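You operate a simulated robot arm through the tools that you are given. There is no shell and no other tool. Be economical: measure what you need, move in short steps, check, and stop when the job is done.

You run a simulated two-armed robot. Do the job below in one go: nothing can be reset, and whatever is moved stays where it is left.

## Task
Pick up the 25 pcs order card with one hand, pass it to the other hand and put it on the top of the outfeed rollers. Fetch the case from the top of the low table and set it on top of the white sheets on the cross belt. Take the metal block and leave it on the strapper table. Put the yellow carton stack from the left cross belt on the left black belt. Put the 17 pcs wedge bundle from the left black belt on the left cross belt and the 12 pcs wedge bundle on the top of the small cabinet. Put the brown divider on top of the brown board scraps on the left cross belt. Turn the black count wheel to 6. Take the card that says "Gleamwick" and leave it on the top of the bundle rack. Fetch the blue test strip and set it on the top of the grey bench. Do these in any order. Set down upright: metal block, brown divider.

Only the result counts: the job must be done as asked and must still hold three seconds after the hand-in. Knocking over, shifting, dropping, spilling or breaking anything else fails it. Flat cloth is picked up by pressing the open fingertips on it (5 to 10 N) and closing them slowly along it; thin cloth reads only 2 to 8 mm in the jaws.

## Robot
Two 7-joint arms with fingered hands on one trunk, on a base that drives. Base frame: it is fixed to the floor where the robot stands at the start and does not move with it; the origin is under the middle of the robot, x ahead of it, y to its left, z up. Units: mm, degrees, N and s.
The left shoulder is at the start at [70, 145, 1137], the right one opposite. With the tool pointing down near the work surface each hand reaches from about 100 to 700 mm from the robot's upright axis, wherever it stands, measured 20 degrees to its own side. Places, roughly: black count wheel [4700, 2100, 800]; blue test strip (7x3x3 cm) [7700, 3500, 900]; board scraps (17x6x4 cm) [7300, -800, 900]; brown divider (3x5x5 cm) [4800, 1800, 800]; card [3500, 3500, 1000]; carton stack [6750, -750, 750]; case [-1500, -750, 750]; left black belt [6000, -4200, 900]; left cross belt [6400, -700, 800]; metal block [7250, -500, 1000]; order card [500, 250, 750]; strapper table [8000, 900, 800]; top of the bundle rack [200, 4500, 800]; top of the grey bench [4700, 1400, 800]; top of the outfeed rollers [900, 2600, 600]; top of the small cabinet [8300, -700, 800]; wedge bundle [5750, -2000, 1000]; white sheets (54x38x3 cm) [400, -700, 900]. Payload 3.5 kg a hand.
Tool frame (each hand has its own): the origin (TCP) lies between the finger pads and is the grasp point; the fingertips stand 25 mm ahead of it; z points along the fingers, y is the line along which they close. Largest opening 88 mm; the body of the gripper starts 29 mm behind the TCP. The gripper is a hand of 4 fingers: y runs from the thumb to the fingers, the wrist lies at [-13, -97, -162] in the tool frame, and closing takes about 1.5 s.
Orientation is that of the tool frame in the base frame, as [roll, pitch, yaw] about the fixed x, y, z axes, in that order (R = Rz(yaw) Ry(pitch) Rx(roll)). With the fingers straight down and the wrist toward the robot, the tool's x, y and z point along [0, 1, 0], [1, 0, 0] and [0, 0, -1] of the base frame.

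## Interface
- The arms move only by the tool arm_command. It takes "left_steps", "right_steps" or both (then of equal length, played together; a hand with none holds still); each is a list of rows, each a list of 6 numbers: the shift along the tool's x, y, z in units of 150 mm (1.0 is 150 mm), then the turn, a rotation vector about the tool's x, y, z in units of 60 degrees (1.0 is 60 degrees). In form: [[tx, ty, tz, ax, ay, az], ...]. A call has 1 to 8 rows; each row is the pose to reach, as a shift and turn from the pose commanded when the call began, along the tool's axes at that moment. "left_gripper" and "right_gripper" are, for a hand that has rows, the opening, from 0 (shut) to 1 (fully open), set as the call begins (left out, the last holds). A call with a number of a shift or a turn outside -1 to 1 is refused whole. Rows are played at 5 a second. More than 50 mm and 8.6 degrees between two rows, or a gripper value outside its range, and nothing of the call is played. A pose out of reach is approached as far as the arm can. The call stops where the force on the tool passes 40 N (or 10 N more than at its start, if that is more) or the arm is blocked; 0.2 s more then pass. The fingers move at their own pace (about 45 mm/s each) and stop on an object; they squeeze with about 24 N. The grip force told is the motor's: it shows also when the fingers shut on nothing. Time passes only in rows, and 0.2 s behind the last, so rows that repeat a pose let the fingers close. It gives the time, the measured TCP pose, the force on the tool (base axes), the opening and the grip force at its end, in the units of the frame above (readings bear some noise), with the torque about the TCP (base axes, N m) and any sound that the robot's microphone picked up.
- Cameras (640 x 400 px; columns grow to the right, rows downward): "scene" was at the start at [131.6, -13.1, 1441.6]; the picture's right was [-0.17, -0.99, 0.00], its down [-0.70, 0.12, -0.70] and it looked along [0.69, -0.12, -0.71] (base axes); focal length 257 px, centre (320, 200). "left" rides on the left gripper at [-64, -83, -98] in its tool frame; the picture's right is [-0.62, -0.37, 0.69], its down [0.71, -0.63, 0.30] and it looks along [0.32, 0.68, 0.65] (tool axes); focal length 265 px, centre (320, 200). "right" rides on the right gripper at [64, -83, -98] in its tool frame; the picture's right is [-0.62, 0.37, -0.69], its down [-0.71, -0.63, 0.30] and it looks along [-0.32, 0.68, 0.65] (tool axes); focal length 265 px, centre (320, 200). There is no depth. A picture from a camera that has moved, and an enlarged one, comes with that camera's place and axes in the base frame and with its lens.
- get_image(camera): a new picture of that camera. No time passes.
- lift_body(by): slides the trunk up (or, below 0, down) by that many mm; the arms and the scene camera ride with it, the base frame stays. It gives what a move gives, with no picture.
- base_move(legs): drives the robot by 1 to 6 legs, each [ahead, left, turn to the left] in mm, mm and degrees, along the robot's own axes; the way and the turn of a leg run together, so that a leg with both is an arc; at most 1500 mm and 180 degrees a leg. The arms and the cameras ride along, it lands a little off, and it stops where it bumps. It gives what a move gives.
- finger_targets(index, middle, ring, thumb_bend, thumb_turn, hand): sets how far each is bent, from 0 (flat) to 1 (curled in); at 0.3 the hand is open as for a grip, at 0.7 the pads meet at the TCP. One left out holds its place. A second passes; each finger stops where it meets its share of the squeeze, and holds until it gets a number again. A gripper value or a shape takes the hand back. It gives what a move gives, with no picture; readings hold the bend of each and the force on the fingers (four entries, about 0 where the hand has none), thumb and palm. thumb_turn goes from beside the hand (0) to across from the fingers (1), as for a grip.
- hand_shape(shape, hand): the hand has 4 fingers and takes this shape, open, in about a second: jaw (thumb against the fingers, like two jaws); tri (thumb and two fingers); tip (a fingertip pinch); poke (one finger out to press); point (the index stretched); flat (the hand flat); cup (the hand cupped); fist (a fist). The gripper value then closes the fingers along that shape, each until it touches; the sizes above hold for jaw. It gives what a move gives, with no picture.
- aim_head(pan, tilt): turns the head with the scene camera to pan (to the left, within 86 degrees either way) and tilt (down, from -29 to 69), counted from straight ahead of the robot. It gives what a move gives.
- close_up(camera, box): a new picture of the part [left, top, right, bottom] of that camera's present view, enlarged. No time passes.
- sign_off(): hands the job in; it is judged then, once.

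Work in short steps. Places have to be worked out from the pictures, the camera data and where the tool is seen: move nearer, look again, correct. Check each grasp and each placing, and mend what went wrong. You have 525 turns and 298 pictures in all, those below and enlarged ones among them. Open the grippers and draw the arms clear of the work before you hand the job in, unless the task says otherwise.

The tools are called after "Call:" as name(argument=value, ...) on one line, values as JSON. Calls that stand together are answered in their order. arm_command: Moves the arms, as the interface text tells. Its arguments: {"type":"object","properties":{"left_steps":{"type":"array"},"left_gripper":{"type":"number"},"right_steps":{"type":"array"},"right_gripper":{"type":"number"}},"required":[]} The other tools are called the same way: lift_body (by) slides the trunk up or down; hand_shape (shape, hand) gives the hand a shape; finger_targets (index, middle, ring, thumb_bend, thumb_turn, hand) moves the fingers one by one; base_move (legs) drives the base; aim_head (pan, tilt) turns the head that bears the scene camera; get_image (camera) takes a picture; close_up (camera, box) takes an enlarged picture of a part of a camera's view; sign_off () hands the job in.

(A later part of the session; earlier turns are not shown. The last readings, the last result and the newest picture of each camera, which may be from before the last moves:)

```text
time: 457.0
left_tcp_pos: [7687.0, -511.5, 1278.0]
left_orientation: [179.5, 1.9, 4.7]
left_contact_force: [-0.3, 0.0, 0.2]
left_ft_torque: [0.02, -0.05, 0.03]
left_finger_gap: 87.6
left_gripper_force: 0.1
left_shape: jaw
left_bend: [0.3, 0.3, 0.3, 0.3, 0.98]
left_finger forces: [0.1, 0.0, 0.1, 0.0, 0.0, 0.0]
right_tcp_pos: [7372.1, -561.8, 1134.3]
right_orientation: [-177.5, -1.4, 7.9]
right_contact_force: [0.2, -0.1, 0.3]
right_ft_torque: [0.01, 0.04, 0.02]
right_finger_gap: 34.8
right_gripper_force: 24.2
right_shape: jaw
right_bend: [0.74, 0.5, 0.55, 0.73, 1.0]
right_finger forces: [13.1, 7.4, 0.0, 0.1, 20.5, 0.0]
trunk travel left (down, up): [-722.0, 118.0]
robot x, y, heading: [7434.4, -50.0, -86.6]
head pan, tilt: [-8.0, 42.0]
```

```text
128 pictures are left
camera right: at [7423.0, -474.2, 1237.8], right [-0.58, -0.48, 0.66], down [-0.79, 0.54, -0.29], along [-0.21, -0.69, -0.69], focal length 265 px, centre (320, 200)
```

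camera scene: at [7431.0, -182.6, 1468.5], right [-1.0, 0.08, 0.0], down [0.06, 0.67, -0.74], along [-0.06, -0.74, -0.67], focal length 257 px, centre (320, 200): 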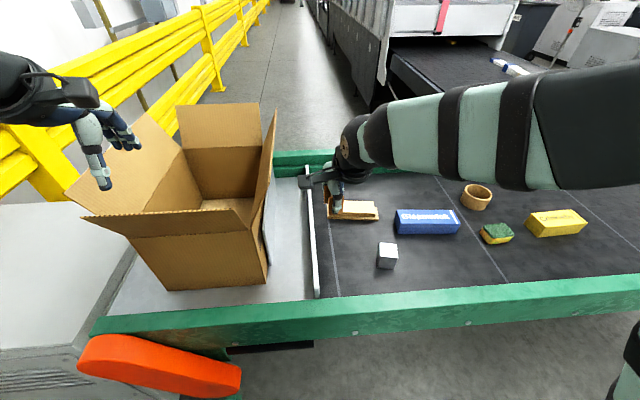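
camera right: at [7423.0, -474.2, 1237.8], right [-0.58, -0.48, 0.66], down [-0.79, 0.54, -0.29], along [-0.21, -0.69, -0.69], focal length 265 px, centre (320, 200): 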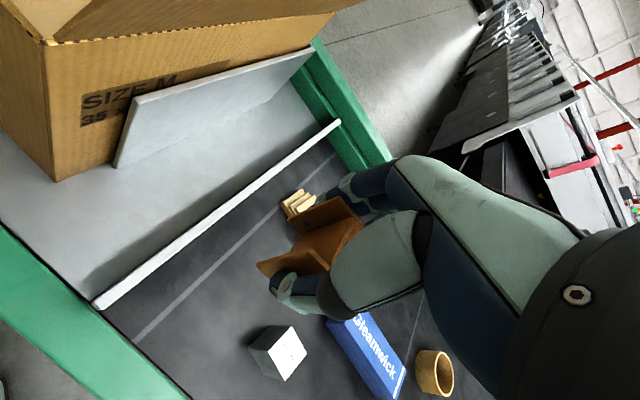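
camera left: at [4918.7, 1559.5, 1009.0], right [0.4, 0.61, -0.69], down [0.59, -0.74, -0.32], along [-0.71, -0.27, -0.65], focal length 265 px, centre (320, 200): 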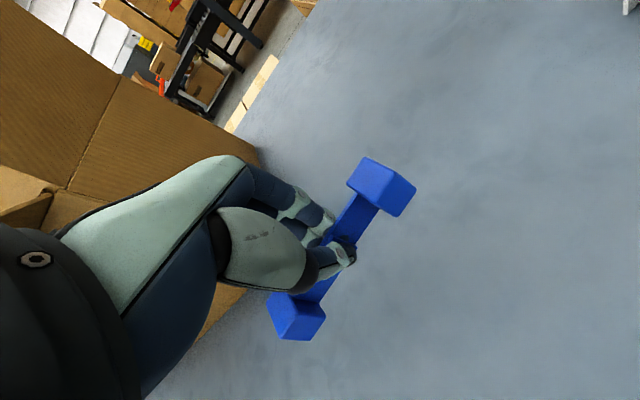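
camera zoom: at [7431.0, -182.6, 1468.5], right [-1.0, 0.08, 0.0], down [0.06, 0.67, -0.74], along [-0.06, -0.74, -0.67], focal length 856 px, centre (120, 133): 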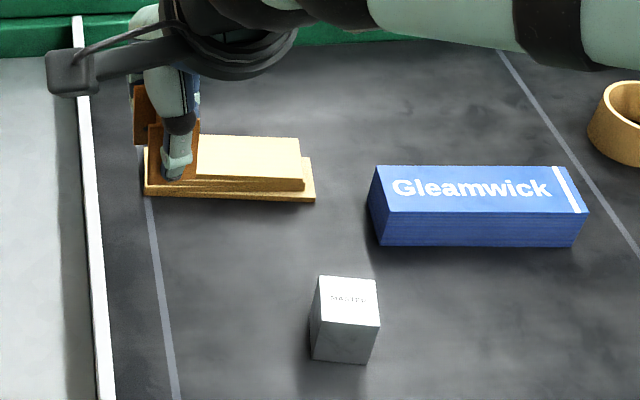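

The belt sits higher than I thought (scraps' top ≈z 970). I move the divider over the scraps' centre ≈[7283, −695] at z≈1070.

Call:
arm_command(right_steps=[[-0.18, 0.2, 0, 0, 0, 0.033], [-0.36, 0.4, 0, 0, 0, 0.067], [-0.54, 0.6, 0, 0, 0, 0.1], [-0.71, 0.8, 0.1, 0, 0, 0.133], [-0.71, 0.8, 0.3, 0, 0, 0.133], [-0.71, 0.8, 0.43, 0, 0, 0.133]])

Call:
get_image(camera="right")

Call:
close_up(camera="scene", box=[290, 140, 470, 280])

```text
time: 458.4
left_tcp_pos: [7686.7, -512.4, 1278.4]
left_orientation: [179.4, 1.9, 4.7]
left_contact_force: [1.1, -0.2, -0.3]
left_ft_torque: [0.04, -0.01, -0.02]
left_finger_gap: 87.7
left_gripper_force: 0.1
left_shape: jaw
left_bend: [0.3, 0.3, 0.3, 0.3, 0.98]
left_finger forces: [0.0, 0.0, 0.0, 0.1, 0.0, 0.1]
right_tcp_pos: [7284.3, -691.1, 1061.0]
right_orientation: [-177.4, -1.1, 0.0]
right_contact_force: [0.9, -1.0, 0.3]
right_ft_torque: [0.02, -0.02, 0.02]
right_finger_gap: 34.5
right_gripper_force: 24.2
right_shape: jaw
right_bend: [0.74, 0.5, 0.55, 0.73, 1.0]
right_finger forces: [13.1, 7.4, 0.0, 0.0, 20.5, 0.0]
trunk travel left (down, up): [-722.0, 118.0]
robot x, y, heading: [7432.3, -46.2, -86.9]
head pan, tilt: [-8.0, 42.0]
```

```text
127 pictures are left
camera right: at [7347.0, -611.2, 1164.1], right [-0.63, -0.4, 0.66], down [-0.71, 0.64, -0.29], along [-0.31, -0.65, -0.69], focal length 265 px, centre (320, 200)
```

right: 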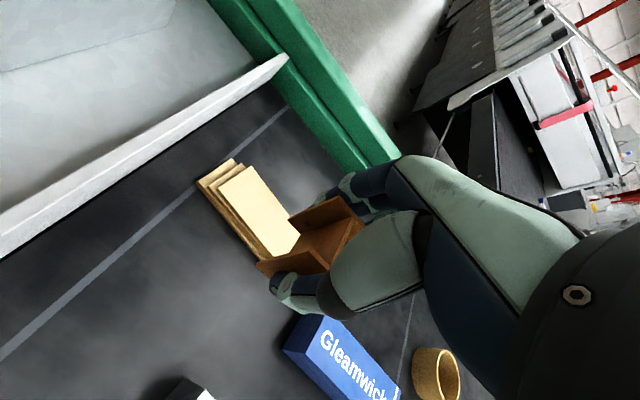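

```text
2.86 times, centred on (380, 210) of scene
camera zoom: at [7431.1, -182.3, 1468.5], right [-1.0, 0.08, 0.0], down [0.06, 0.67, -0.74], along [-0.06, -0.74, -0.67], focal length 733 px, centre (149, 171)
```

zoom: 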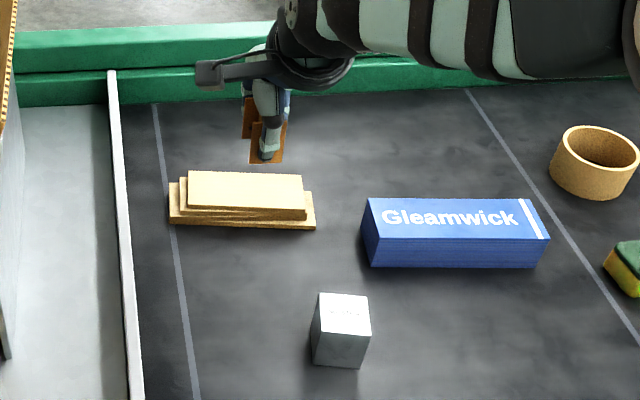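

Triangulated properly: scraps' top is at [7272, −780], z≈890. I drive 130 mm nearer and then adjust the hand.

Call:
base_move(legs=[[125, 0, 0]])

Call:
get_image(camera="right")

Call:
close_up(camera="scene", box=[290, 140, 470, 280])

```text
time: 459.7
left_tcp_pos: [7695.6, -635.9, 1278.7]
left_orientation: [179.4, 1.9, 4.8]
left_contact_force: [-0.6, 0.4, 0.2]
left_ft_torque: [-0.01, 0.0, 0.0]
left_finger_gap: 87.7
left_gripper_force: 0.1
left_shape: jaw
left_bend: [0.3, 0.3, 0.3, 0.3, 0.98]
left_finger forces: [0.0, 0.1, 0.0, 0.0, 0.0, 0.0]
right_tcp_pos: [7292.7, -816.7, 1061.8]
right_orientation: [-177.3, -1.2, 0.1]
right_contact_force: [0.0, 0.3, 0.0]
right_ft_torque: [-0.01, -0.05, 0.01]
right_finger_gap: 34.3
right_gripper_force: 23.8
right_shape: jaw
right_bend: [0.74, 0.5, 0.55, 0.73, 1.0]
right_finger forces: [13.1, 7.5, 0.0, 0.1, 20.5, 0.0]
trunk travel left (down, up): [-722.0, 118.0]
robot x, y, heading: [7439.7, -176.1, -86.7]
head pan, tilt: [-8.0, 42.0]
```

```text
125 pictures are left
camera right: at [7356.1, -735.6, 1165.4], right [-0.63, -0.4, 0.66], down [-0.71, 0.64, -0.29], along [-0.31, -0.65, -0.69], focal length 265 px, centre (320, 200)
```

right: 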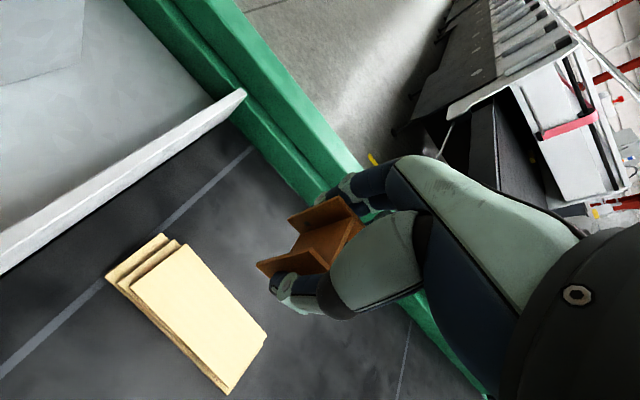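

```text
2.86 times, centred on (380, 210) of scene
camera zoom: at [7438.5, -306.1, 1468.7], right [-1.0, 0.08, 0.0], down [0.05, 0.67, -0.74], along [-0.06, -0.74, -0.67], focal length 733 px, centre (149, 171)
```

zoom: 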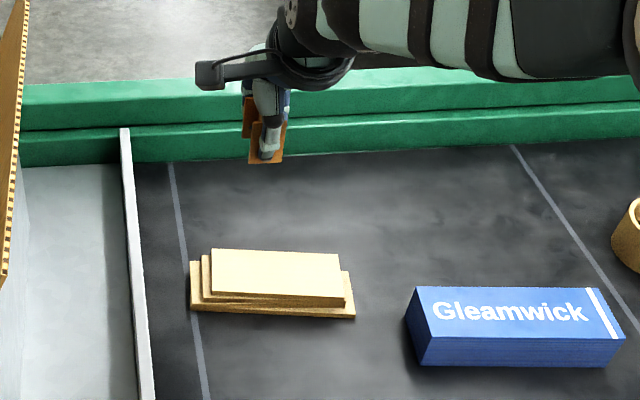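

Scraps' top centre refined to [7266, −787], z≈872. I align and lower toward it.

Call:
arm_command(right_steps=[[-0.18, -0.207, 0.1, 0, 0, 0], [-0.18, -0.207, 0.4, 0, 0, 0], [-0.18, -0.207, 0.7, 0, 0, 0], [-0.18, -0.207, 0.88, 0, 0, 0]])

Call:
get_image(camera="right")

Call:
close_up(camera="scene", box=[290, 140, 470, 280])

```text
time: 460.7
left_tcp_pos: [7694.1, -636.7, 1278.6]
left_orientation: [179.6, 2.0, 4.8]
left_contact_force: [-0.4, 0.4, -0.4]
left_ft_torque: [0.01, -0.01, 0.0]
left_finger_gap: 87.8
left_gripper_force: 0.1
left_shape: jaw
left_bend: [0.3, 0.3, 0.3, 0.3, 0.98]
left_finger forces: [0.0, 0.0, 0.0, 0.0, 0.0, 0.1]
right_tcp_pos: [7267.1, -780.3, 929.8]
right_orientation: [-177.5, -1.1, 0.2]
right_contact_force: [-0.5, -0.7, 0.1]
right_ft_torque: [0.0, -0.04, -0.01]
right_finger_gap: 34.3
right_gripper_force: 23.8
right_shape: jaw
right_bend: [0.74, 0.5, 0.55, 0.73, 1.0]
right_finger forces: [13.0, 7.3, 0.1, 0.0, 20.5, 0.0]
trunk travel left (down, up): [-722.0, 118.0]
robot x, y, heading: [7440.2, -178.1, -86.7]
head pan, tilt: [-8.0, 42.0]
```

```text
123 pictures are left
camera right: at [7329.9, -699.6, 1033.4], right [-0.63, -0.4, 0.66], down [-0.71, 0.64, -0.29], along [-0.31, -0.66, -0.69], focal length 265 px, centre (320, 200)
```

right: 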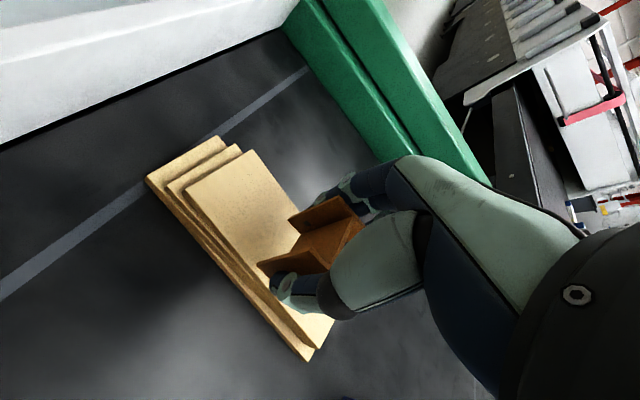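

```text
2.86 times, centred on (380, 210) of scene
camera zoom: at [7437.8, -307.5, 1468.6], right [-1.0, 0.08, 0.0], down [0.05, 0.67, -0.74], along [-0.06, -0.74, -0.67], focal length 733 px, centre (149, 171)
```

zoom: 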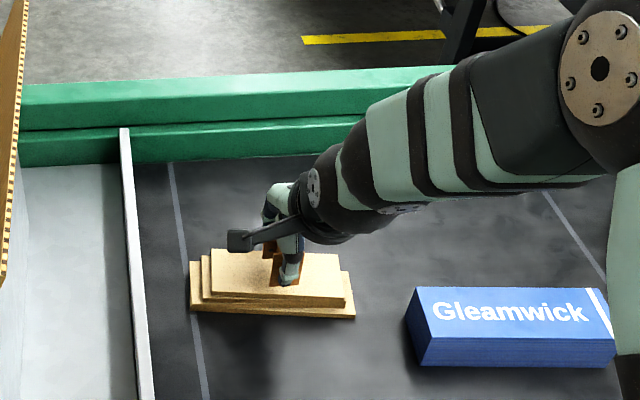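

Nearly over it; I shift 6 mm farther and lower in 6 mm rows until contact.

Call:
arm_command(right_steps=[[0, 0.04, 0.04, 0, 0, 0], [0, 0.04, 0.08, 0, 0, 0], [0, 0.04, 0.12, 0, 0, 0], [0, 0.04, 0.15, 0, 0, 0]])

Call:
close_up(camera="right", box=[140, 130, 380, 370])

```text
time: 461.7
left_tcp_pos: [7695.7, -633.0, 1280.9]
left_orientation: [179.3, 2.0, 4.9]
left_contact_force: [-0.8, 0.7, -0.3]
left_ft_torque: [0.01, 0.0, -0.01]
left_finger_gap: 87.7
left_gripper_force: 0.0
left_shape: jaw
left_bend: [0.3, 0.3, 0.3, 0.3, 0.98]
left_finger forces: [0.1, 0.0, 0.0, 0.0, 0.0, 0.0]
right_tcp_pos: [7268.3, -784.8, 913.5]
right_orientation: [-178.0, -1.1, 0.2]
right_contact_force: [-1.1, -0.2, 19.2]
right_ft_torque: [-0.1, 0.04, -0.01]
right_finger_gap: 34.9
right_gripper_force: 24.1
right_shape: jaw
right_bend: [0.74, 0.5, 0.55, 0.73, 1.0]
right_finger forces: [15.0, 9.3, 0.0, 0.0, 24.0, 0.0]
trunk travel left (down, up): [-722.0, 118.0]
robot x, y, heading: [7436.1, -177.5, -86.7]
head pan, tilt: [-8.0, 42.0]
```

```text
1.67 times, centred on (260, 250) of right
camera zoom: at [7331.8, -704.1, 1014.9], right [-0.63, -0.39, 0.67], down [-0.71, 0.64, -0.3], along [-0.31, -0.66, -0.68], focal length 442 px, centre (420, 117)
```

zoom: 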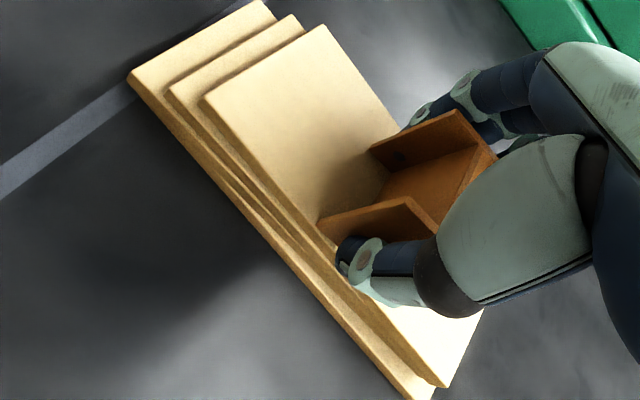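

Contact at 19 N; the divider stands on the top board. I ease up 2 mm and release, then lift.

Call:
arm_command(right_steps=[[0, 0, -0.013, 0, 0, 0], [0, 0, -0.013, 0, 0, 0], [0, 0, -0.013, 0, 0, 0], [0, 0, -0.013, 0, 0, 0], [0, 0, -0.2, 0, 0, 0], [0, 0, -0.5, 0, 0, 0], [0, 0, -0.8, 0, 0, 0], [0, 0, -1, 0, 0, 0]], right_gripper=0.85)

Call:
get_image(camera="right")

Call:
get_image(camera="scene")

```text
time: 463.5
left_tcp_pos: [7695.0, -636.5, 1278.4]
left_orientation: [179.5, 1.9, 4.9]
left_contact_force: [-0.3, 0.4, -0.7]
left_ft_torque: [0.0, -0.01, -0.02]
left_finger_gap: 87.5
left_gripper_force: 0.1
left_shape: jaw
left_bend: [0.3, 0.3, 0.3, 0.3, 0.98]
left_finger forces: [0.0, 0.0, 0.0, 0.0, 0.0, 0.0]
right_tcp_pos: [7266.1, -791.9, 1059.2]
right_orientation: [-177.3, -1.1, 0.2]
right_contact_force: [0.0, 0.7, 0.5]
right_ft_torque: [0.01, -0.03, -0.01]
right_finger_gap: 74.6
right_gripper_force: 0.0
right_shape: jaw
right_bend: [0.28, 0.33, 0.31, 0.43, 0.99]
right_finger forces: [0.0, 0.0, 0.1, 0.0, 0.1, 0.0]
trunk travel left (down, up): [-722.0, 118.0]
robot x, y, heading: [7442.8, -174.2, -86.7]
head pan, tilt: [-8.0, 42.0]
```

```text
120 pictures are left
camera right: at [7328.8, -712.5, 1162.7], right [-0.63, -0.4, 0.66], down [-0.71, 0.64, -0.29], along [-0.31, -0.65, -0.69], focal length 265 px, centre (320, 200)
```

right: 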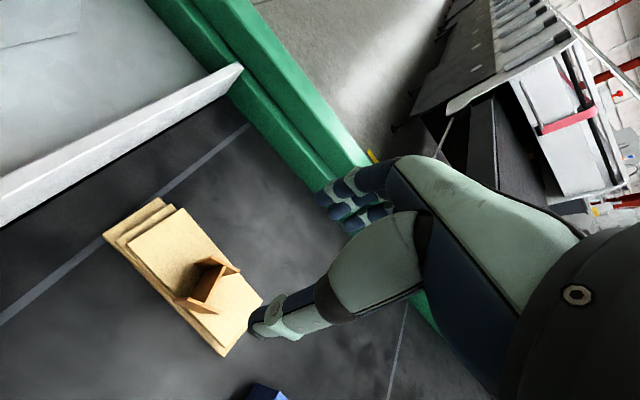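

```text
119 pictures are left
camera scene: at [7438.8, -307.7, 1468.4], right [-1.0, 0.08, 0.0], down [0.05, 0.67, -0.74], along [-0.06, -0.74, -0.67], focal length 257 px, centre (320, 200)
```

scene: 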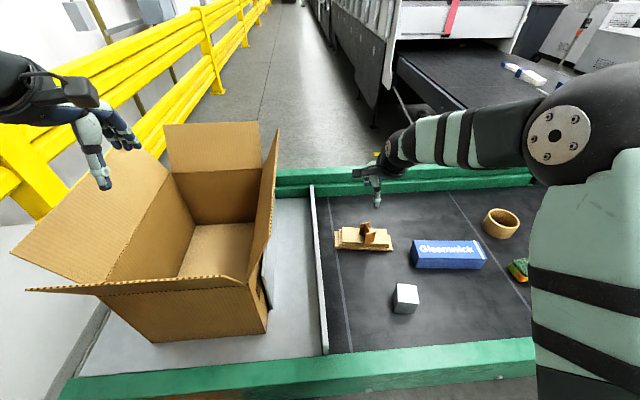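

The divider stands upright on the scraps. Next the metal block at ≈[7203, −610]; I bring the right hand over it.

Call:
arm_command(right_steps=[[-0.1, -0.25, 0, 0, 0, 0], [-0.2, -0.5, 0, 0, 0, 0], [-0.3, -0.75, 0, 0, 0, 0], [-0.42, -1, 0, 0, 0, 0]], right_gripper=1)

Call:
arm_command(right_steps=[[0, -0.2, 0.1, 0, 0, 0], [0, -0.22, 0.3, 0, 0, 0]])

Call:
get_image(camera="right")

Call:
close_up(camera="scene", box=[320, 200, 500, 340])

```text
time: 464.5
left_tcp_pos: [7694.1, -635.5, 1280.2]
left_orientation: [179.4, 1.9, 4.9]
left_contact_force: [-0.2, 0.4, -0.5]
left_ft_torque: [-0.06, -0.02, 0.0]
left_finger_gap: 87.6
left_gripper_force: 0.0
left_shape: jaw
left_bend: [0.3, 0.3, 0.3, 0.3, 0.98]
left_finger forces: [0.1, 0.0, 0.0, 0.1, 0.0, 0.0]
right_tcp_pos: [7202.6, -639.6, 1064.0]
right_orientation: [-177.4, -1.1, 0.3]
right_contact_force: [-0.2, 0.4, 0.9]
right_ft_torque: [0.01, -0.03, -0.03]
right_finger_gap: 87.7
right_gripper_force: 0.0
right_shape: jaw
right_bend: [0.3, 0.3, 0.3, 0.3, 0.98]
right_finger forces: [0.0, 0.1, 0.0, 0.0, 0.0, 0.0]
trunk travel left (down, up): [-722.0, 118.0]
robot x, y, heading: [7443.5, -177.4, -86.6]
head pan, tilt: [-8.0, 42.0]
```

```text
time: 465.1
left_tcp_pos: [7695.0, -638.7, 1278.4]
left_orientation: [179.4, 1.9, 4.9]
left_contact_force: [0.5, 0.2, 0.1]
left_ft_torque: [0.02, 0.01, -0.04]
left_finger_gap: 87.5
left_gripper_force: 0.0
left_shape: jaw
left_bend: [0.3, 0.3, 0.3, 0.3, 0.98]
left_finger forces: [0.1, 0.0, 0.0, 0.1, 0.0, 0.1]
right_tcp_pos: [7204.4, -608.3, 1019.6]
right_orientation: [-177.3, -1.3, 0.2]
right_contact_force: [1.0, 0.2, -0.6]
right_ft_torque: [0.05, -0.04, 0.03]
right_finger_gap: 87.8
right_gripper_force: 0.1
right_shape: jaw
right_bend: [0.3, 0.3, 0.3, 0.3, 0.98]
right_finger forces: [0.1, 0.1, 0.0, 0.1, 0.1, 0.0]
trunk travel left (down, up): [-722.0, 118.0]
robot x, y, heading: [7440.8, -176.1, -86.8]
head pan, tilt: [-8.0, 42.0]
```

```text
118 pictures are left
camera right: at [7266.6, -528.7, 1122.4], right [-0.63, -0.4, 0.66], down [-0.71, 0.64, -0.29], along [-0.31, -0.65, -0.69], focal length 265 px, centre (320, 200)
```

right: 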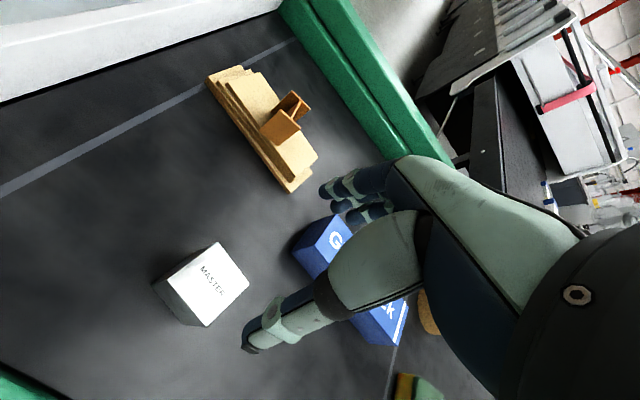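

```text
2.86 times, centred on (410, 270) of scene
camera zoom: at [7437.1, -309.5, 1468.3], right [-1.0, 0.08, 0.0], down [0.05, 0.67, -0.74], along [-0.06, -0.74, -0.67], focal length 733 px, centre (63, 0)
```

zoom: 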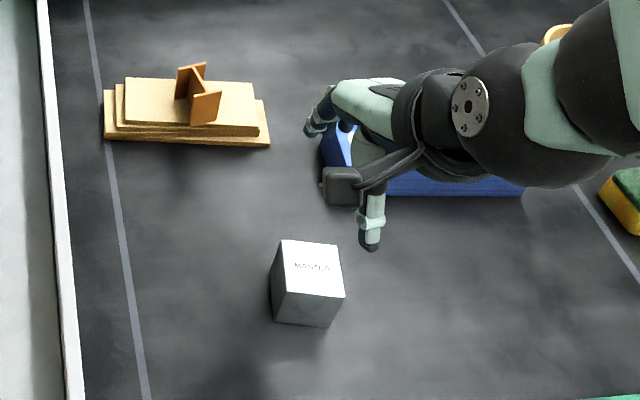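

The block ("MASTER") is at about [7206, −594], top z≈890. I correct and descend part way.

Call:
arm_command(right_steps=[[0.013, -0.09, 0.2, 0, 0, 0], [0.013, -0.09, 0.4, 0, 0, 0], [0.013, -0.09, 0.55, 0, 0, 0]])

Call:
get_image(camera="right")

Call:
close_up(camera="scene", box=[320, 200, 500, 340])

```text
time: 465.9
left_tcp_pos: [7694.3, -637.7, 1278.2]
left_orientation: [179.5, 1.8, 4.9]
left_contact_force: [-0.4, -0.3, 0.7]
left_ft_torque: [0.02, 0.01, 0.01]
left_finger_gap: 87.8
left_gripper_force: 0.1
left_shape: jaw
left_bend: [0.3, 0.3, 0.3, 0.3, 0.98]
left_finger forces: [0.1, 0.0, 0.0, 0.0, 0.0, 0.0]
right_tcp_pos: [7206.7, -590.6, 938.0]
right_orientation: [-177.3, -1.1, 0.1]
right_contact_force: [0.7, -0.4, -0.5]
right_ft_torque: [0.0, 0.02, -0.01]
right_finger_gap: 87.8
right_gripper_force: 0.1
right_shape: jaw
right_bend: [0.3, 0.3, 0.3, 0.3, 0.98]
right_finger forces: [0.1, 0.0, 0.0, 0.0, 0.1, 0.0]
trunk travel left (down, up): [-722.0, 118.0]
robot x, y, heading: [7440.6, -174.3, -86.4]
head pan, tilt: [-8.0, 42.0]
```

```text
116 pictures are left
camera right: at [7269.7, -510.8, 1041.5], right [-0.63, -0.4, 0.66], down [-0.71, 0.64, -0.29], along [-0.31, -0.65, -0.69], focal length 265 px, centre (320, 200)
```

right: 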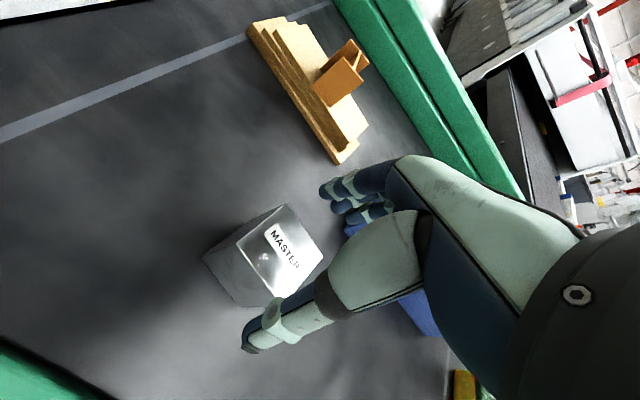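

```text
2.86 times, centred on (410, 270) of scene
camera zoom: at [7438.2, -309.3, 1468.4], right [-1.0, 0.08, 0.0], down [0.05, 0.67, -0.74], along [-0.06, -0.74, -0.67], focal length 733 px, centre (63, 0)
```

zoom: 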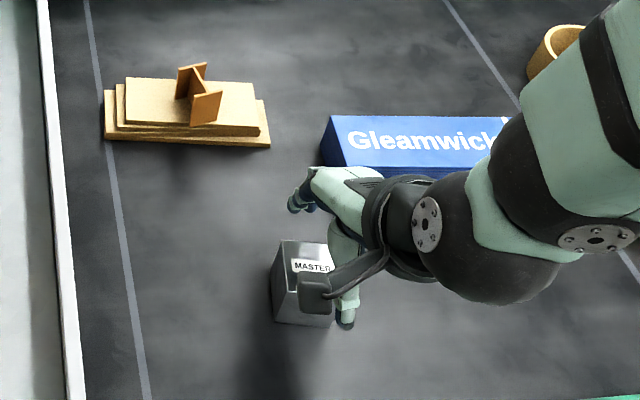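

Aligned but for ~7 mm; I correct, descend to z≈874 and close.

Call:
arm_command(right_steps=[[-0.01, 0.05, 0.1, 0, 0, 0], [-0.01, 0.05, 0.25, 0, 0, 0], [-0.01, 0.05, 0.36, 0, 0, 0], [-0.01, 0.05, 0.42, 0, 0, 0]])

Call:
arm_command(right_steps=[[0, 0, 0, 0, 0, 0], [0, 0, 0, 0, 0, 0], [0, 0, 0, 0, 0, 0], [0, 0, 0, 0, 0, 0], [0, 0, 0, 0, 0, 0], [0, 0, 0, 0, 0, 0], [0, 0, 0, 0, 0, 0]], right_gripper=0)

Call:
arm_command(right_steps=[[0, 0, -0.2, 0, 0, 0], [0, 0, -0.5, 0, 0, 0], [0, 0, -0.8, 0, 0, 0], [0, 0, -1, 0, 0, 0]])

Call:
get_image(camera="right")

```text
time: 466.9
left_tcp_pos: [7697.1, -633.8, 1278.9]
left_orientation: [179.3, 2.0, 4.9]
left_contact_force: [0.4, -0.5, 0.6]
left_ft_torque: [0.0, -0.01, -0.02]
left_finger_gap: 87.7
left_gripper_force: 0.2
left_shape: jaw
left_bend: [0.3, 0.3, 0.3, 0.3, 0.98]
left_finger forces: [0.0, 0.0, 0.0, 0.0, 0.0, 0.0]
right_tcp_pos: [7207.1, -592.8, 876.1]
right_orientation: [-177.7, -1.1, 0.1]
right_contact_force: [0.7, 5.5, 12.2]
right_ft_torque: [-0.36, 0.12, -0.02]
right_finger_gap: 87.2
right_gripper_force: 0.0
right_shape: jaw
right_bend: [0.3, 0.3, 0.3, 0.3, 0.97]
right_finger forces: [0.1, 8.1, 0.1, 0.0, 4.7, 0.0]
trunk travel left (down, up): [-722.0, 118.0]
robot x, y, heading: [7442.6, -175.1, -86.4]
head pan, tilt: [-8.0, 42.0]
```

```text
time: 468.5
left_tcp_pos: [7696.1, -635.1, 1279.2]
left_orientation: [179.4, 2.0, 4.9]
left_contact_force: [-0.2, 0.1, 0.1]
left_ft_torque: [0.01, 0.0, -0.01]
left_finger_gap: 87.8
left_gripper_force: 0.1
left_shape: jaw
left_bend: [0.3, 0.3, 0.3, 0.3, 0.98]
left_finger forces: [0.0, 0.0, 0.0, 0.0, 0.0, 0.0]
right_tcp_pos: [7208.4, -595.4, 878.0]
right_orientation: [-178.0, -1.0, 0.2]
right_contact_force: [-3.5, -6.1, 32.3]
right_ft_torque: [-0.97, -0.18, -0.2]
right_finger_gap: 39.3
right_gripper_force: 23.7
right_shape: jaw
right_bend: [0.47, 0.49, 0.51, 0.64, 1.0]
right_finger forces: [52.2, 1.4, 3.3, 0.0, 22.5, 0.0]
trunk travel left (down, up): [-722.0, 118.0]
robot x, y, heading: [7441.3, -172.1, -86.4]
head pan, tilt: [-8.0, 42.0]
```

```text
time: 469.5
left_tcp_pos: [7696.1, -637.2, 1278.8]
left_orientation: [179.6, 2.0, 4.8]
left_contact_force: [-0.2, -0.3, 0.0]
left_ft_torque: [-0.01, -0.01, 0.0]
left_finger_gap: 87.9
left_gripper_force: 0.0
left_shape: jaw
left_bend: [0.3, 0.3, 0.3, 0.3, 0.98]
left_finger forces: [0.0, 0.0, 0.0, 0.0, 0.0, 0.0]
right_tcp_pos: [7204.4, -599.9, 1024.4]
right_orientation: [-177.3, -1.1, 0.2]
right_contact_force: [0.3, -0.4, -3.1]
right_ft_torque: [-0.05, 0.01, 0.0]
right_finger_gap: 38.0
right_gripper_force: 23.4
right_shape: jaw
right_bend: [0.5, 0.49, 0.52, 0.64, 1.0]
right_finger forces: [20.4, 0.9, 3.2, 0.0, 24.1, 0.1]
trunk travel left (down, up): [-722.0, 118.0]
robot x, y, heading: [7442.4, -171.9, -87.0]
head pan, tilt: [-8.0, 42.0]
```

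```text
114 pictures are left
camera right: at [7266.2, -521.1, 1128.7], right [-0.63, -0.4, 0.66], down [-0.71, 0.64, -0.29], along [-0.31, -0.65, -0.69], focal length 265 px, centre (320, 200)
```

right: 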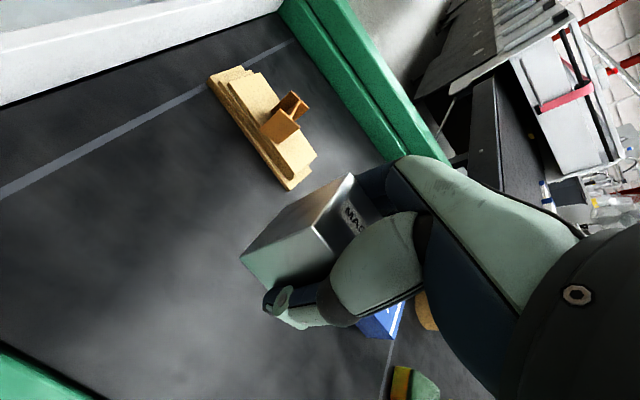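

Block gripped and lifted. I back off and turn to look at the strapper table.

Call:
arm_command(right_steps=[[0, 0, -0.3, 0, 0, 0], [0, 0, -0.6, 0, 0, 0]])

Call:
base_move(legs=[[-350, -500, 0], [0, 0, 115]])

Call:
aim_head(pan=0, tilt=25)

Call:
get_image(camera="scene")

```text
time: 470.1
left_tcp_pos: [7697.2, -636.7, 1278.7]
left_orientation: [179.5, 2.0, 4.9]
left_contact_force: [0.1, 0.6, -0.8]
left_ft_torque: [0.0, 0.0, -0.01]
left_finger_gap: 87.7
left_gripper_force: 0.1
left_shape: jaw
left_bend: [0.3, 0.3, 0.3, 0.3, 0.98]
left_finger forces: [0.0, 0.0, 0.0, 0.0, 0.0, 0.1]
right_tcp_pos: [7203.7, -602.5, 1114.8]
right_orientation: [-177.3, -1.0, 0.1]
right_contact_force: [0.6, 0.3, -2.7]
right_ft_torque: [0.0, 0.04, 0.01]
right_finger_gap: 37.8
right_gripper_force: 23.7
right_shape: jaw
right_bend: [0.5, 0.49, 0.52, 0.64, 1.0]
right_finger forces: [20.2, 1.0, 3.2, 0.0, 24.0, 0.1]
trunk travel left (down, up): [-722.0, 118.0]
robot x, y, heading: [7444.3, -172.0, -86.5]
head pan, tilt: [-8.0, 42.0]
```

```text
time: 478.4
left_tcp_pos: [7218.2, 578.1, 1278.6]
left_orientation: [179.5, 1.9, 120.7]
left_contact_force: [-0.2, -0.8, 0.9]
left_ft_torque: [-0.01, 0.01, -0.01]
left_finger_gap: 87.5
left_gripper_force: 0.2
left_shape: jaw
left_bend: [0.3, 0.3, 0.3, 0.3, 0.98]
left_finger forces: [0.1, 0.1, 0.1, 0.0, 0.0, 0.1]
right_tcp_pos: [7403.6, 119.2, 1113.5]
right_orientation: [-177.3, -1.1, 115.9]
right_contact_force: [0.1, 0.3, -2.2]
right_ft_torque: [0.02, 0.01, -0.04]
right_finger_gap: 37.5
right_gripper_force: 23.6
right_shape: jaw
right_bend: [0.5, 0.49, 0.52, 0.65, 1.0]
right_finger forces: [19.5, 0.7, 2.9, 0.0, 23.0, 0.0]
trunk travel left (down, up): [-722.0, 118.0]
robot x, y, heading: [6912.7, 148.1, 29.0]
head pan, tilt: [-8.0, 42.0]
```

```text
time: 479.2
left_tcp_pos: [7218.2, 578.6, 1278.8]
left_orientation: [179.4, 2.0, 120.6]
left_contact_force: [-0.3, -0.5, -0.3]
left_ft_torque: [0.04, 0.0, 0.03]
left_finger_gap: 87.4
left_gripper_force: 0.1
left_shape: jaw
left_bend: [0.3, 0.3, 0.3, 0.3, 0.98]
left_finger forces: [0.1, 0.0, 0.0, 0.1, 0.1, 0.0]
right_tcp_pos: [7403.1, 118.3, 1113.5]
right_orientation: [-177.3, -1.2, 116.0]
right_contact_force: [-0.8, -0.5, -3.1]
right_ft_torque: [-0.02, 0.01, 0.02]
right_finger_gap: 37.4
right_gripper_force: 23.7
right_shape: jaw
right_bend: [0.5, 0.49, 0.52, 0.65, 1.0]
right_finger forces: [19.7, 0.8, 2.9, 0.0, 23.0, 0.0]
trunk travel left (down, up): [-722.0, 118.0]
robot x, y, heading: [6912.7, 146.3, 29.3]
head pan, tilt: [0.0, 25.0]
```

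```text
113 pictures are left
camera scene: at [7039.0, 217.3, 1494.6], right [0.49, -0.87, 0.0], down [-0.37, -0.21, -0.91], along [0.79, 0.44, -0.42], focal length 257 px, centre (320, 200)
```

scene: 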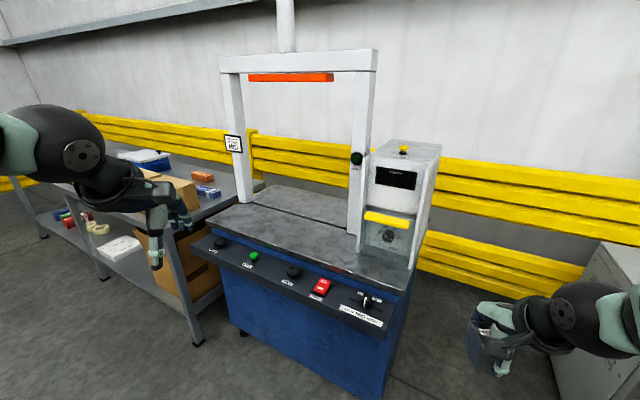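

The strapper table is ahead with a control panel along its front edge. I approach facing +x, right hand in line with the free front strip.

Call:
base_move(legs=[[0, 0, -29.3], [0, 850, 0], [300, 0, 0]])

Call:
aim_head(pan=-10, tilt=35)

Call:
get_image(camera="scene")

Call:
get_image(camera="right")

```text
time: 486.8
left_tcp_pos: [7694.0, 1236.3, 1280.8]
left_orientation: [179.4, 1.9, 91.7]
left_contact_force: [-0.4, -0.2, 0.3]
left_ft_torque: [-0.01, 0.01, 0.01]
left_finger_gap: 87.4
left_gripper_force: 0.1
left_shape: jaw
left_bend: [0.3, 0.3, 0.3, 0.3, 0.98]
left_finger forces: [0.1, 0.0, 0.1, 0.0, 0.0, 0.1]
right_tcp_pos: [7632.7, 745.7, 1113.9]
right_orientation: [-177.4, -1.2, 87.0]
right_contact_force: [0.0, -0.2, -2.6]
right_ft_torque: [0.0, -0.02, 0.0]
right_finger_gap: 37.3
right_gripper_force: 24.1
right_shape: jaw
right_bend: [0.51, 0.49, 0.52, 0.65, 1.0]
right_finger forces: [19.5, 0.8, 3.0, 0.1, 22.8, 0.0]
trunk travel left (down, up): [-722.0, 118.0]
robot x, y, heading: [7219.3, 1009.2, 0.0]
head pan, tilt: [0.0, 25.0]
```

```text
time: 487.6
left_tcp_pos: [7695.5, 1237.7, 1278.3]
left_orientation: [179.5, 1.9, 91.7]
left_contact_force: [-0.2, 0.1, -0.1]
left_ft_torque: [0.02, 0.02, 0.02]
left_finger_gap: 87.8
left_gripper_force: 0.1
left_shape: jaw
left_bend: [0.3, 0.3, 0.3, 0.3, 0.98]
left_finger forces: [0.1, 0.0, 0.0, 0.0, 0.0, 0.0]
right_tcp_pos: [7633.4, 743.5, 1114.7]
right_orientation: [-177.3, -1.1, 87.0]
right_contact_force: [0.0, -0.6, -4.0]
right_ft_torque: [0.03, 0.0, -0.03]
right_finger_gap: 37.2
right_gripper_force: 23.8
right_shape: jaw
right_bend: [0.51, 0.49, 0.52, 0.65, 1.0]
right_finger forces: [19.5, 0.7, 3.1, 0.0, 23.0, 0.1]
trunk travel left (down, up): [-722.0, 118.0]
robot x, y, heading: [7220.9, 1009.3, 0.4]
head pan, tilt: [-10.0, 35.0]
```

```text
112 pictures are left
camera scene: at [7358.7, 993.8, 1478.9], right [-0.17, -0.99, 0.0], down [-0.57, 0.1, -0.82], along [0.81, -0.14, -0.57], focal length 257 px, centre (320, 200)
```

scene: 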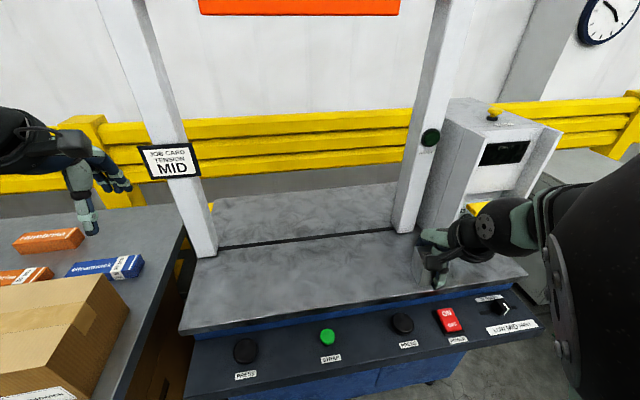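

```text
111 pictures are left
camera right: at [7559.9, 812.8, 1217.5], right [0.37, -0.65, 0.66], down [-0.68, -0.67, -0.29], along [0.63, -0.35, -0.69], focal length 265 px, centre (320, 200)
```

right: 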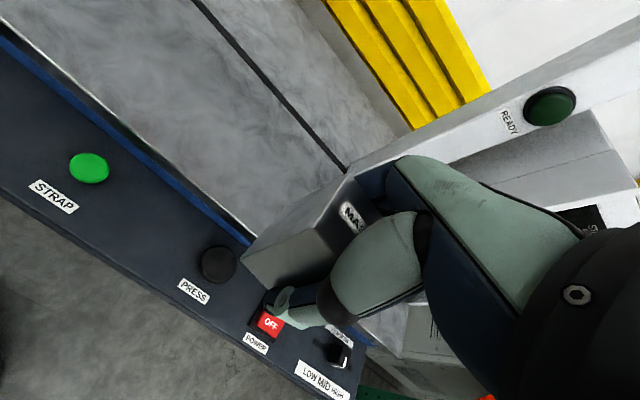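

The free strip lies at x≈7750–8050, y≈700–1150. I move 90 mm nearer and reach over the panel to about [7870, 850].

Call:
base_move(legs=[[90, 0, 0]])

Call:
arm_command(right_steps=[[0.2, 0.25, 0, 0, 0, 0], [0.4, 0.5, 0, 0, 0, 0], [0.6, 0.75, 0, 0, 0, 0], [0.7, 0.97, 0, 0, 0, 0], [0.7, 0.97, 0.3, 0, 0, 0], [0.7, 0.97, 0.6, 0, 0, 0], [0.7, 0.97, 0.9, 0, 0, 0]])

Call:
get_image(camera="scene")

Call:
get_image(camera="right")

```text
time: 488.7
left_tcp_pos: [7781.4, 1236.6, 1280.9]
left_orientation: [179.4, 2.0, 91.7]
left_contact_force: [-0.1, 0.0, -0.5]
left_ft_torque: [0.02, -0.03, -0.02]
left_finger_gap: 87.7
left_gripper_force: 0.3
left_shape: jaw
left_bend: [0.3, 0.3, 0.3, 0.3, 0.98]
left_finger forces: [0.0, 0.0, 0.0, 0.1, 0.1, 0.0]
right_tcp_pos: [7719.3, 746.4, 1116.6]
right_orientation: [-177.6, -1.1, 86.9]
right_contact_force: [0.5, -0.4, -2.7]
right_ft_torque: [-0.01, -0.04, -0.04]
right_finger_gap: 37.8
right_gripper_force: 23.9
right_shape: jaw
right_bend: [0.51, 0.49, 0.52, 0.65, 1.0]
right_finger forces: [19.5, 0.7, 3.0, 0.1, 22.9, 0.0]
trunk travel left (down, up): [-722.0, 118.0]
robot x, y, heading: [7307.4, 1007.7, 0.4]
head pan, tilt: [-10.0, 35.0]
```

```text
time: 490.3
left_tcp_pos: [7784.3, 1238.1, 1278.2]
left_orientation: [179.6, 2.0, 91.7]
left_contact_force: [-0.2, 0.0, 0.3]
left_ft_torque: [0.01, 0.02, -0.01]
left_finger_gap: 87.7
left_gripper_force: 0.1
left_shape: jaw
left_bend: [0.3, 0.3, 0.3, 0.3, 0.98]
left_finger forces: [0.0, 0.0, 0.0, 0.0, 0.0, 0.1]
right_tcp_pos: [7867.0, 847.2, 974.1]
right_orientation: [-177.3, -1.2, 86.9]
right_contact_force: [-0.7, 0.0, -2.6]
right_ft_torque: [0.0, -0.02, -0.01]
right_finger_gap: 37.1
right_gripper_force: 24.1
right_shape: jaw
right_bend: [0.51, 0.49, 0.52, 0.65, 1.0]
right_finger forces: [19.2, 0.7, 3.2, 0.0, 22.8, 0.0]
trunk travel left (down, up): [-722.0, 118.0]
robot x, y, heading: [7308.2, 1009.6, 0.1]
head pan, tilt: [-10.0, 35.0]
```

```text
110 pictures are left
camera scene: at [7448.7, 993.8, 1478.7], right [-0.17, -0.99, 0.0], down [-0.57, 0.1, -0.82], along [0.81, -0.14, -0.58], focal length 257 px, centre (320, 200)
```

scene: 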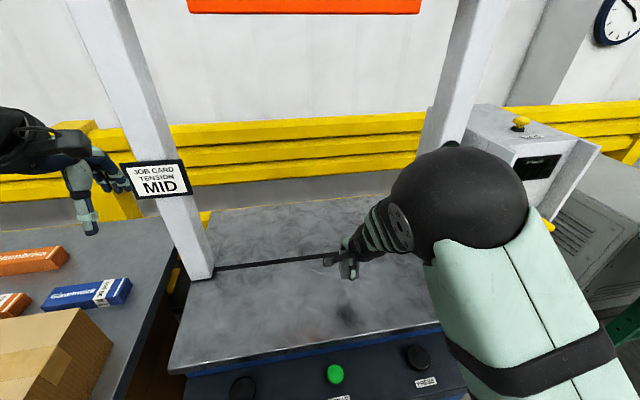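

```text
109 pictures are left
camera right: at [7793.3, 914.0, 1077.2], right [0.37, -0.65, 0.66], down [-0.68, -0.67, -0.29], along [0.63, -0.34, -0.69], focal length 265 px, centre (320, 200)
```

right: 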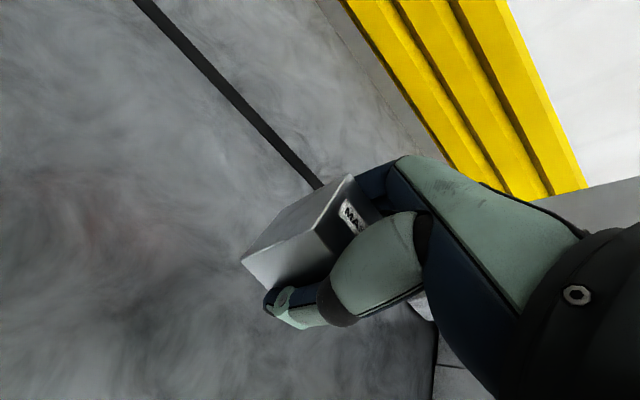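

Over the free strip. I lower by 95 mm, then in small steps to contact.

Call:
arm_command(right_steps=[[0, 0, 0.25, 0, 0, 0], [0, 0, 0.5, 0, 0, 0], [0, 0, 0.63, 0, 0, 0]])

Call:
arm_command(right_steps=[[0, 0, 0.04, 0, 0, 0], [0, 0, 0.08, 0, 0, 0], [0, 0, 0.12, 0, 0, 0], [0, 0, 0.16, 0, 0, 0], [0, 0, 0.2, 0, 0, 0], [0, 0, 0.24, 0, 0, 0], [0, 0, 0.28, 0, 0, 0]])

Call:
get_image(camera="right")

```text
time: 491.1
left_tcp_pos: [7782.9, 1238.9, 1279.6]
left_orientation: [179.5, 2.0, 91.7]
left_contact_force: [1.3, 1.3, 0.0]
left_ft_torque: [0.02, 0.0, -0.03]
left_finger_gap: 87.7
left_gripper_force: 0.0
left_shape: jaw
left_bend: [0.3, 0.3, 0.3, 0.3, 0.98]
left_finger forces: [0.1, 0.0, 0.0, 0.0, 0.0, 0.0]
right_tcp_pos: [7860.1, 850.7, 880.4]
right_orientation: [-177.3, -1.1, 86.9]
right_contact_force: [0.6, -0.3, -2.2]
right_ft_torque: [0.02, -0.03, 0.0]
right_finger_gap: 37.6
right_gripper_force: 24.4
right_shape: jaw
right_bend: [0.51, 0.49, 0.52, 0.65, 1.0]
right_finger forces: [19.4, 0.7, 3.3, 0.1, 22.9, 0.1]
trunk travel left (down, up): [-722.0, 118.0]
robot x, y, heading: [7307.6, 1011.3, 0.2]
head pan, tilt: [-10.0, 35.0]
```

```text
time: 491.8
left_tcp_pos: [7778.7, 1238.2, 1280.3]
left_orientation: [179.2, 2.2, 91.7]
left_contact_force: [-0.4, 0.4, -0.1]
left_ft_torque: [0.0, 0.02, -0.02]
left_finger_gap: 87.7
left_gripper_force: 0.1
left_shape: jaw
left_bend: [0.3, 0.3, 0.3, 0.3, 0.98]
left_finger forces: [0.1, 0.0, 0.0, 0.0, 0.0, 0.0]
right_tcp_pos: [7866.1, 850.6, 877.0]
right_orientation: [-179.2, -1.4, 87.0]
right_contact_force: [-9.4, 0.7, 23.6]
right_ft_torque: [0.11, -0.17, 0.03]
right_finger_gap: 38.0
right_gripper_force: 23.8
right_shape: jaw
right_bend: [0.71, 0.5, 0.54, 0.64, 1.0]
right_finger forces: [39.6, 0.0, 2.8, 0.0, 31.8, 0.0]
trunk travel left (down, up): [-722.0, 118.0]
robot x, y, heading: [7307.5, 1007.2, 0.5]
head pan, tilt: [-10.0, 35.0]
stopped in row 3 (right hand): the force on the tool passed its limit at 44 N (the readings are from after the stop); the commanded pose is now the measured one
```

```text
108 pictures are left
camera right: at [7788.6, 917.6, 978.3], right [0.34, -0.66, 0.67], down [-0.67, -0.67, -0.31], along [0.66, -0.34, -0.67], focal length 265 px, centre (320, 200)
```

right: 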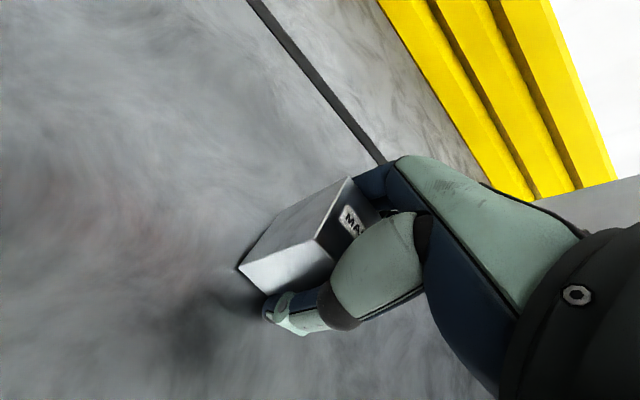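

Contact with the table at z≈850. I relieve slightly, open and lift away.

Call:
arm_command(right_steps=[[0, 0, -0.02, 0, 0, 0], [0, 0, -0.02, 0, 0, 0], [0, 0, -0.02, 0, 0, 0], [0, 0, -0.02, 0, 0, 0], [0, 0, -0.02, 0, 0, 0]], right_gripper=1)

Call:
arm_command(right_steps=[[0, 0, -0.25, 0, 0, 0], [0, 0, -0.5, 0, 0, 0], [0, 0, -0.8, 0, 0, 0], [0, 0, -1, 0, 0, 0]])

Call:
get_image(camera="right")

```text
time: 493.0
left_tcp_pos: [7781.1, 1238.1, 1280.2]
left_orientation: [179.4, 2.0, 91.8]
left_contact_force: [-0.1, -0.4, 0.1]
left_ft_torque: [0.0, 0.03, 0.0]
left_finger_gap: 87.8
left_gripper_force: 0.0
left_shape: jaw
left_bend: [0.3, 0.3, 0.3, 0.3, 0.98]
left_finger forces: [0.1, 0.0, 0.0, 0.0, 0.0, 0.1]
right_tcp_pos: [7864.7, 850.2, 876.2]
right_orientation: [-178.8, -1.2, 87.0]
right_contact_force: [-3.5, 1.1, 9.2]
right_ft_torque: [-0.14, -0.34, -0.02]
right_finger_gap: 85.1
right_gripper_force: 0.0
right_shape: jaw
right_bend: [0.3, 0.32, 0.3, 0.3, 0.98]
right_finger forces: [0.0, 9.0, 0.0, 0.1, 0.5, 0.1]
trunk travel left (down, up): [-722.0, 118.0]
robot x, y, heading: [7305.8, 1013.3, 0.2]
head pan, tilt: [-10.0, 35.0]
```

```text
time: 494.0
left_tcp_pos: [7782.0, 1237.4, 1278.9]
left_orientation: [179.4, 2.0, 91.6]
left_contact_force: [-0.2, 0.2, 0.6]
left_ft_torque: [-0.01, 0.0, -0.03]
left_finger_gap: 87.9
left_gripper_force: 0.0
left_shape: jaw
left_bend: [0.3, 0.3, 0.3, 0.3, 0.98]
left_finger forces: [0.0, 0.1, 0.1, 0.1, 0.1, 0.0]
right_tcp_pos: [7869.4, 844.0, 1026.8]
right_orientation: [-178.6, -1.3, 87.0]
right_contact_force: [0.1, 1.0, 0.0]
right_ft_torque: [0.01, -0.01, -0.04]
right_finger_gap: 88.0
right_gripper_force: 0.0
right_shape: jaw
right_bend: [0.3, 0.3, 0.3, 0.3, 0.98]
right_finger forces: [0.1, 0.0, 0.0, 0.0, 0.0, 0.0]
trunk travel left (down, up): [-722.0, 118.0]
robot x, y, heading: [7307.1, 1005.4, 0.3]
head pan, tilt: [-10.0, 35.0]
```

```text
107 pictures are left
camera right: at [7793.0, 911.8, 1128.4], right [0.35, -0.65, 0.67], down [-0.67, -0.67, -0.3], along [0.65, -0.34, -0.68], focal length 265 px, centre (320, 200)
```

right: 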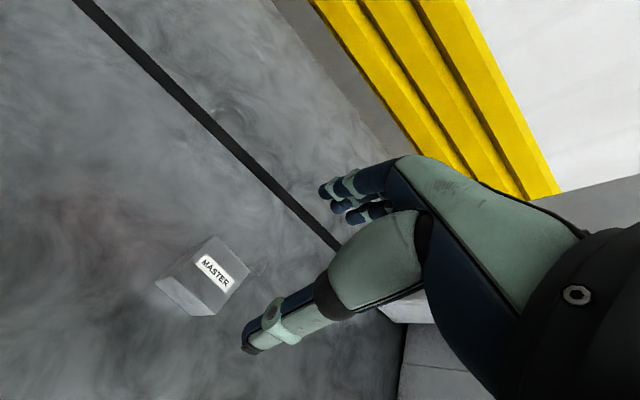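

The metal block stands upright on the strapper table. Next the yellow pack on the cross belt: I back off, turn to −y and approach.

Call:
base_move(legs=[[-420, 0, 0], [0, 0, -90.3], [800, 60, 0], [330, 0, 0]])

Call:
aim_head(pan=-8, tilt=42)

Call:
get_image(camera="scene")

```text
time: 506.1
left_tcp_pos: [7155.2, -610.2, 1279.5]
left_orientation: [179.3, 2.0, 0.9]
left_contact_force: [-0.3, -0.1, 0.6]
left_ft_torque: [-0.05, 0.02, 0.03]
left_finger_gap: 87.4
left_gripper_force: 0.0
left_shape: jaw
left_bend: [0.3, 0.3, 0.3, 0.3, 0.98]
left_finger forces: [0.0, 0.1, 0.0, 0.0, 0.0, 0.0]
right_tcp_pos: [6761.4, -692.3, 1026.8]
right_orientation: [-178.7, -1.4, -3.9]
right_contact_force: [-1.0, 0.0, 0.8]
right_ft_torque: [0.0, 0.01, -0.02]
right_finger_gap: 87.8
right_gripper_force: 0.1
right_shape: jaw
right_bend: [0.3, 0.3, 0.3, 0.3, 0.98]
right_finger forces: [0.0, 0.0, 0.0, 0.0, 0.0, 0.0]
trunk travel left (down, up): [-722.0, 118.0]
robot x, y, heading: [6932.4, -134.8, -90.8]
head pan, tilt: [-10.0, 35.0]
```

```text
time: 506.8
left_tcp_pos: [7155.4, -613.1, 1279.2]
left_orientation: [179.6, 2.0, 0.9]
left_contact_force: [0.6, 0.1, -0.5]
left_ft_torque: [-0.04, -0.02, 0.0]
left_finger_gap: 87.9
left_gripper_force: 0.0
left_shape: jaw
left_bend: [0.3, 0.3, 0.3, 0.3, 0.98]
left_finger forces: [0.0, 0.0, 0.0, 0.0, 0.0, 0.0]
right_tcp_pos: [6761.0, -694.5, 1026.4]
right_orientation: [-178.7, -1.3, -3.9]
right_contact_force: [-0.3, 0.2, -0.5]
right_ft_torque: [0.03, 0.0, 0.04]
right_finger_gap: 88.1
right_gripper_force: 0.1
right_shape: jaw
right_bend: [0.3, 0.3, 0.3, 0.3, 0.98]
right_finger forces: [0.1, 0.1, 0.1, 0.0, 0.1, 0.0]
trunk travel left (down, up): [-722.0, 118.0]
robot x, y, heading: [6931.8, -131.1, -90.5]
head pan, tilt: [-8.0, 42.0]
```

```text
106 pictures are left
camera scene: at [6922.4, -266.4, 1468.4], right [-0.99, 0.15, 0.0], down [0.1, 0.66, -0.74], along [-0.11, -0.73, -0.67], focal length 257 px, centre (320, 200)
```

scene: 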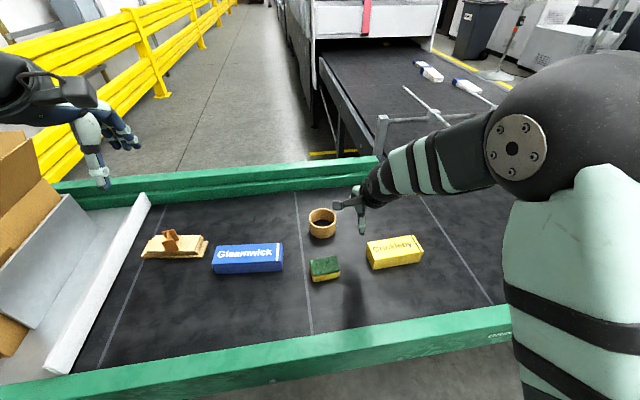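

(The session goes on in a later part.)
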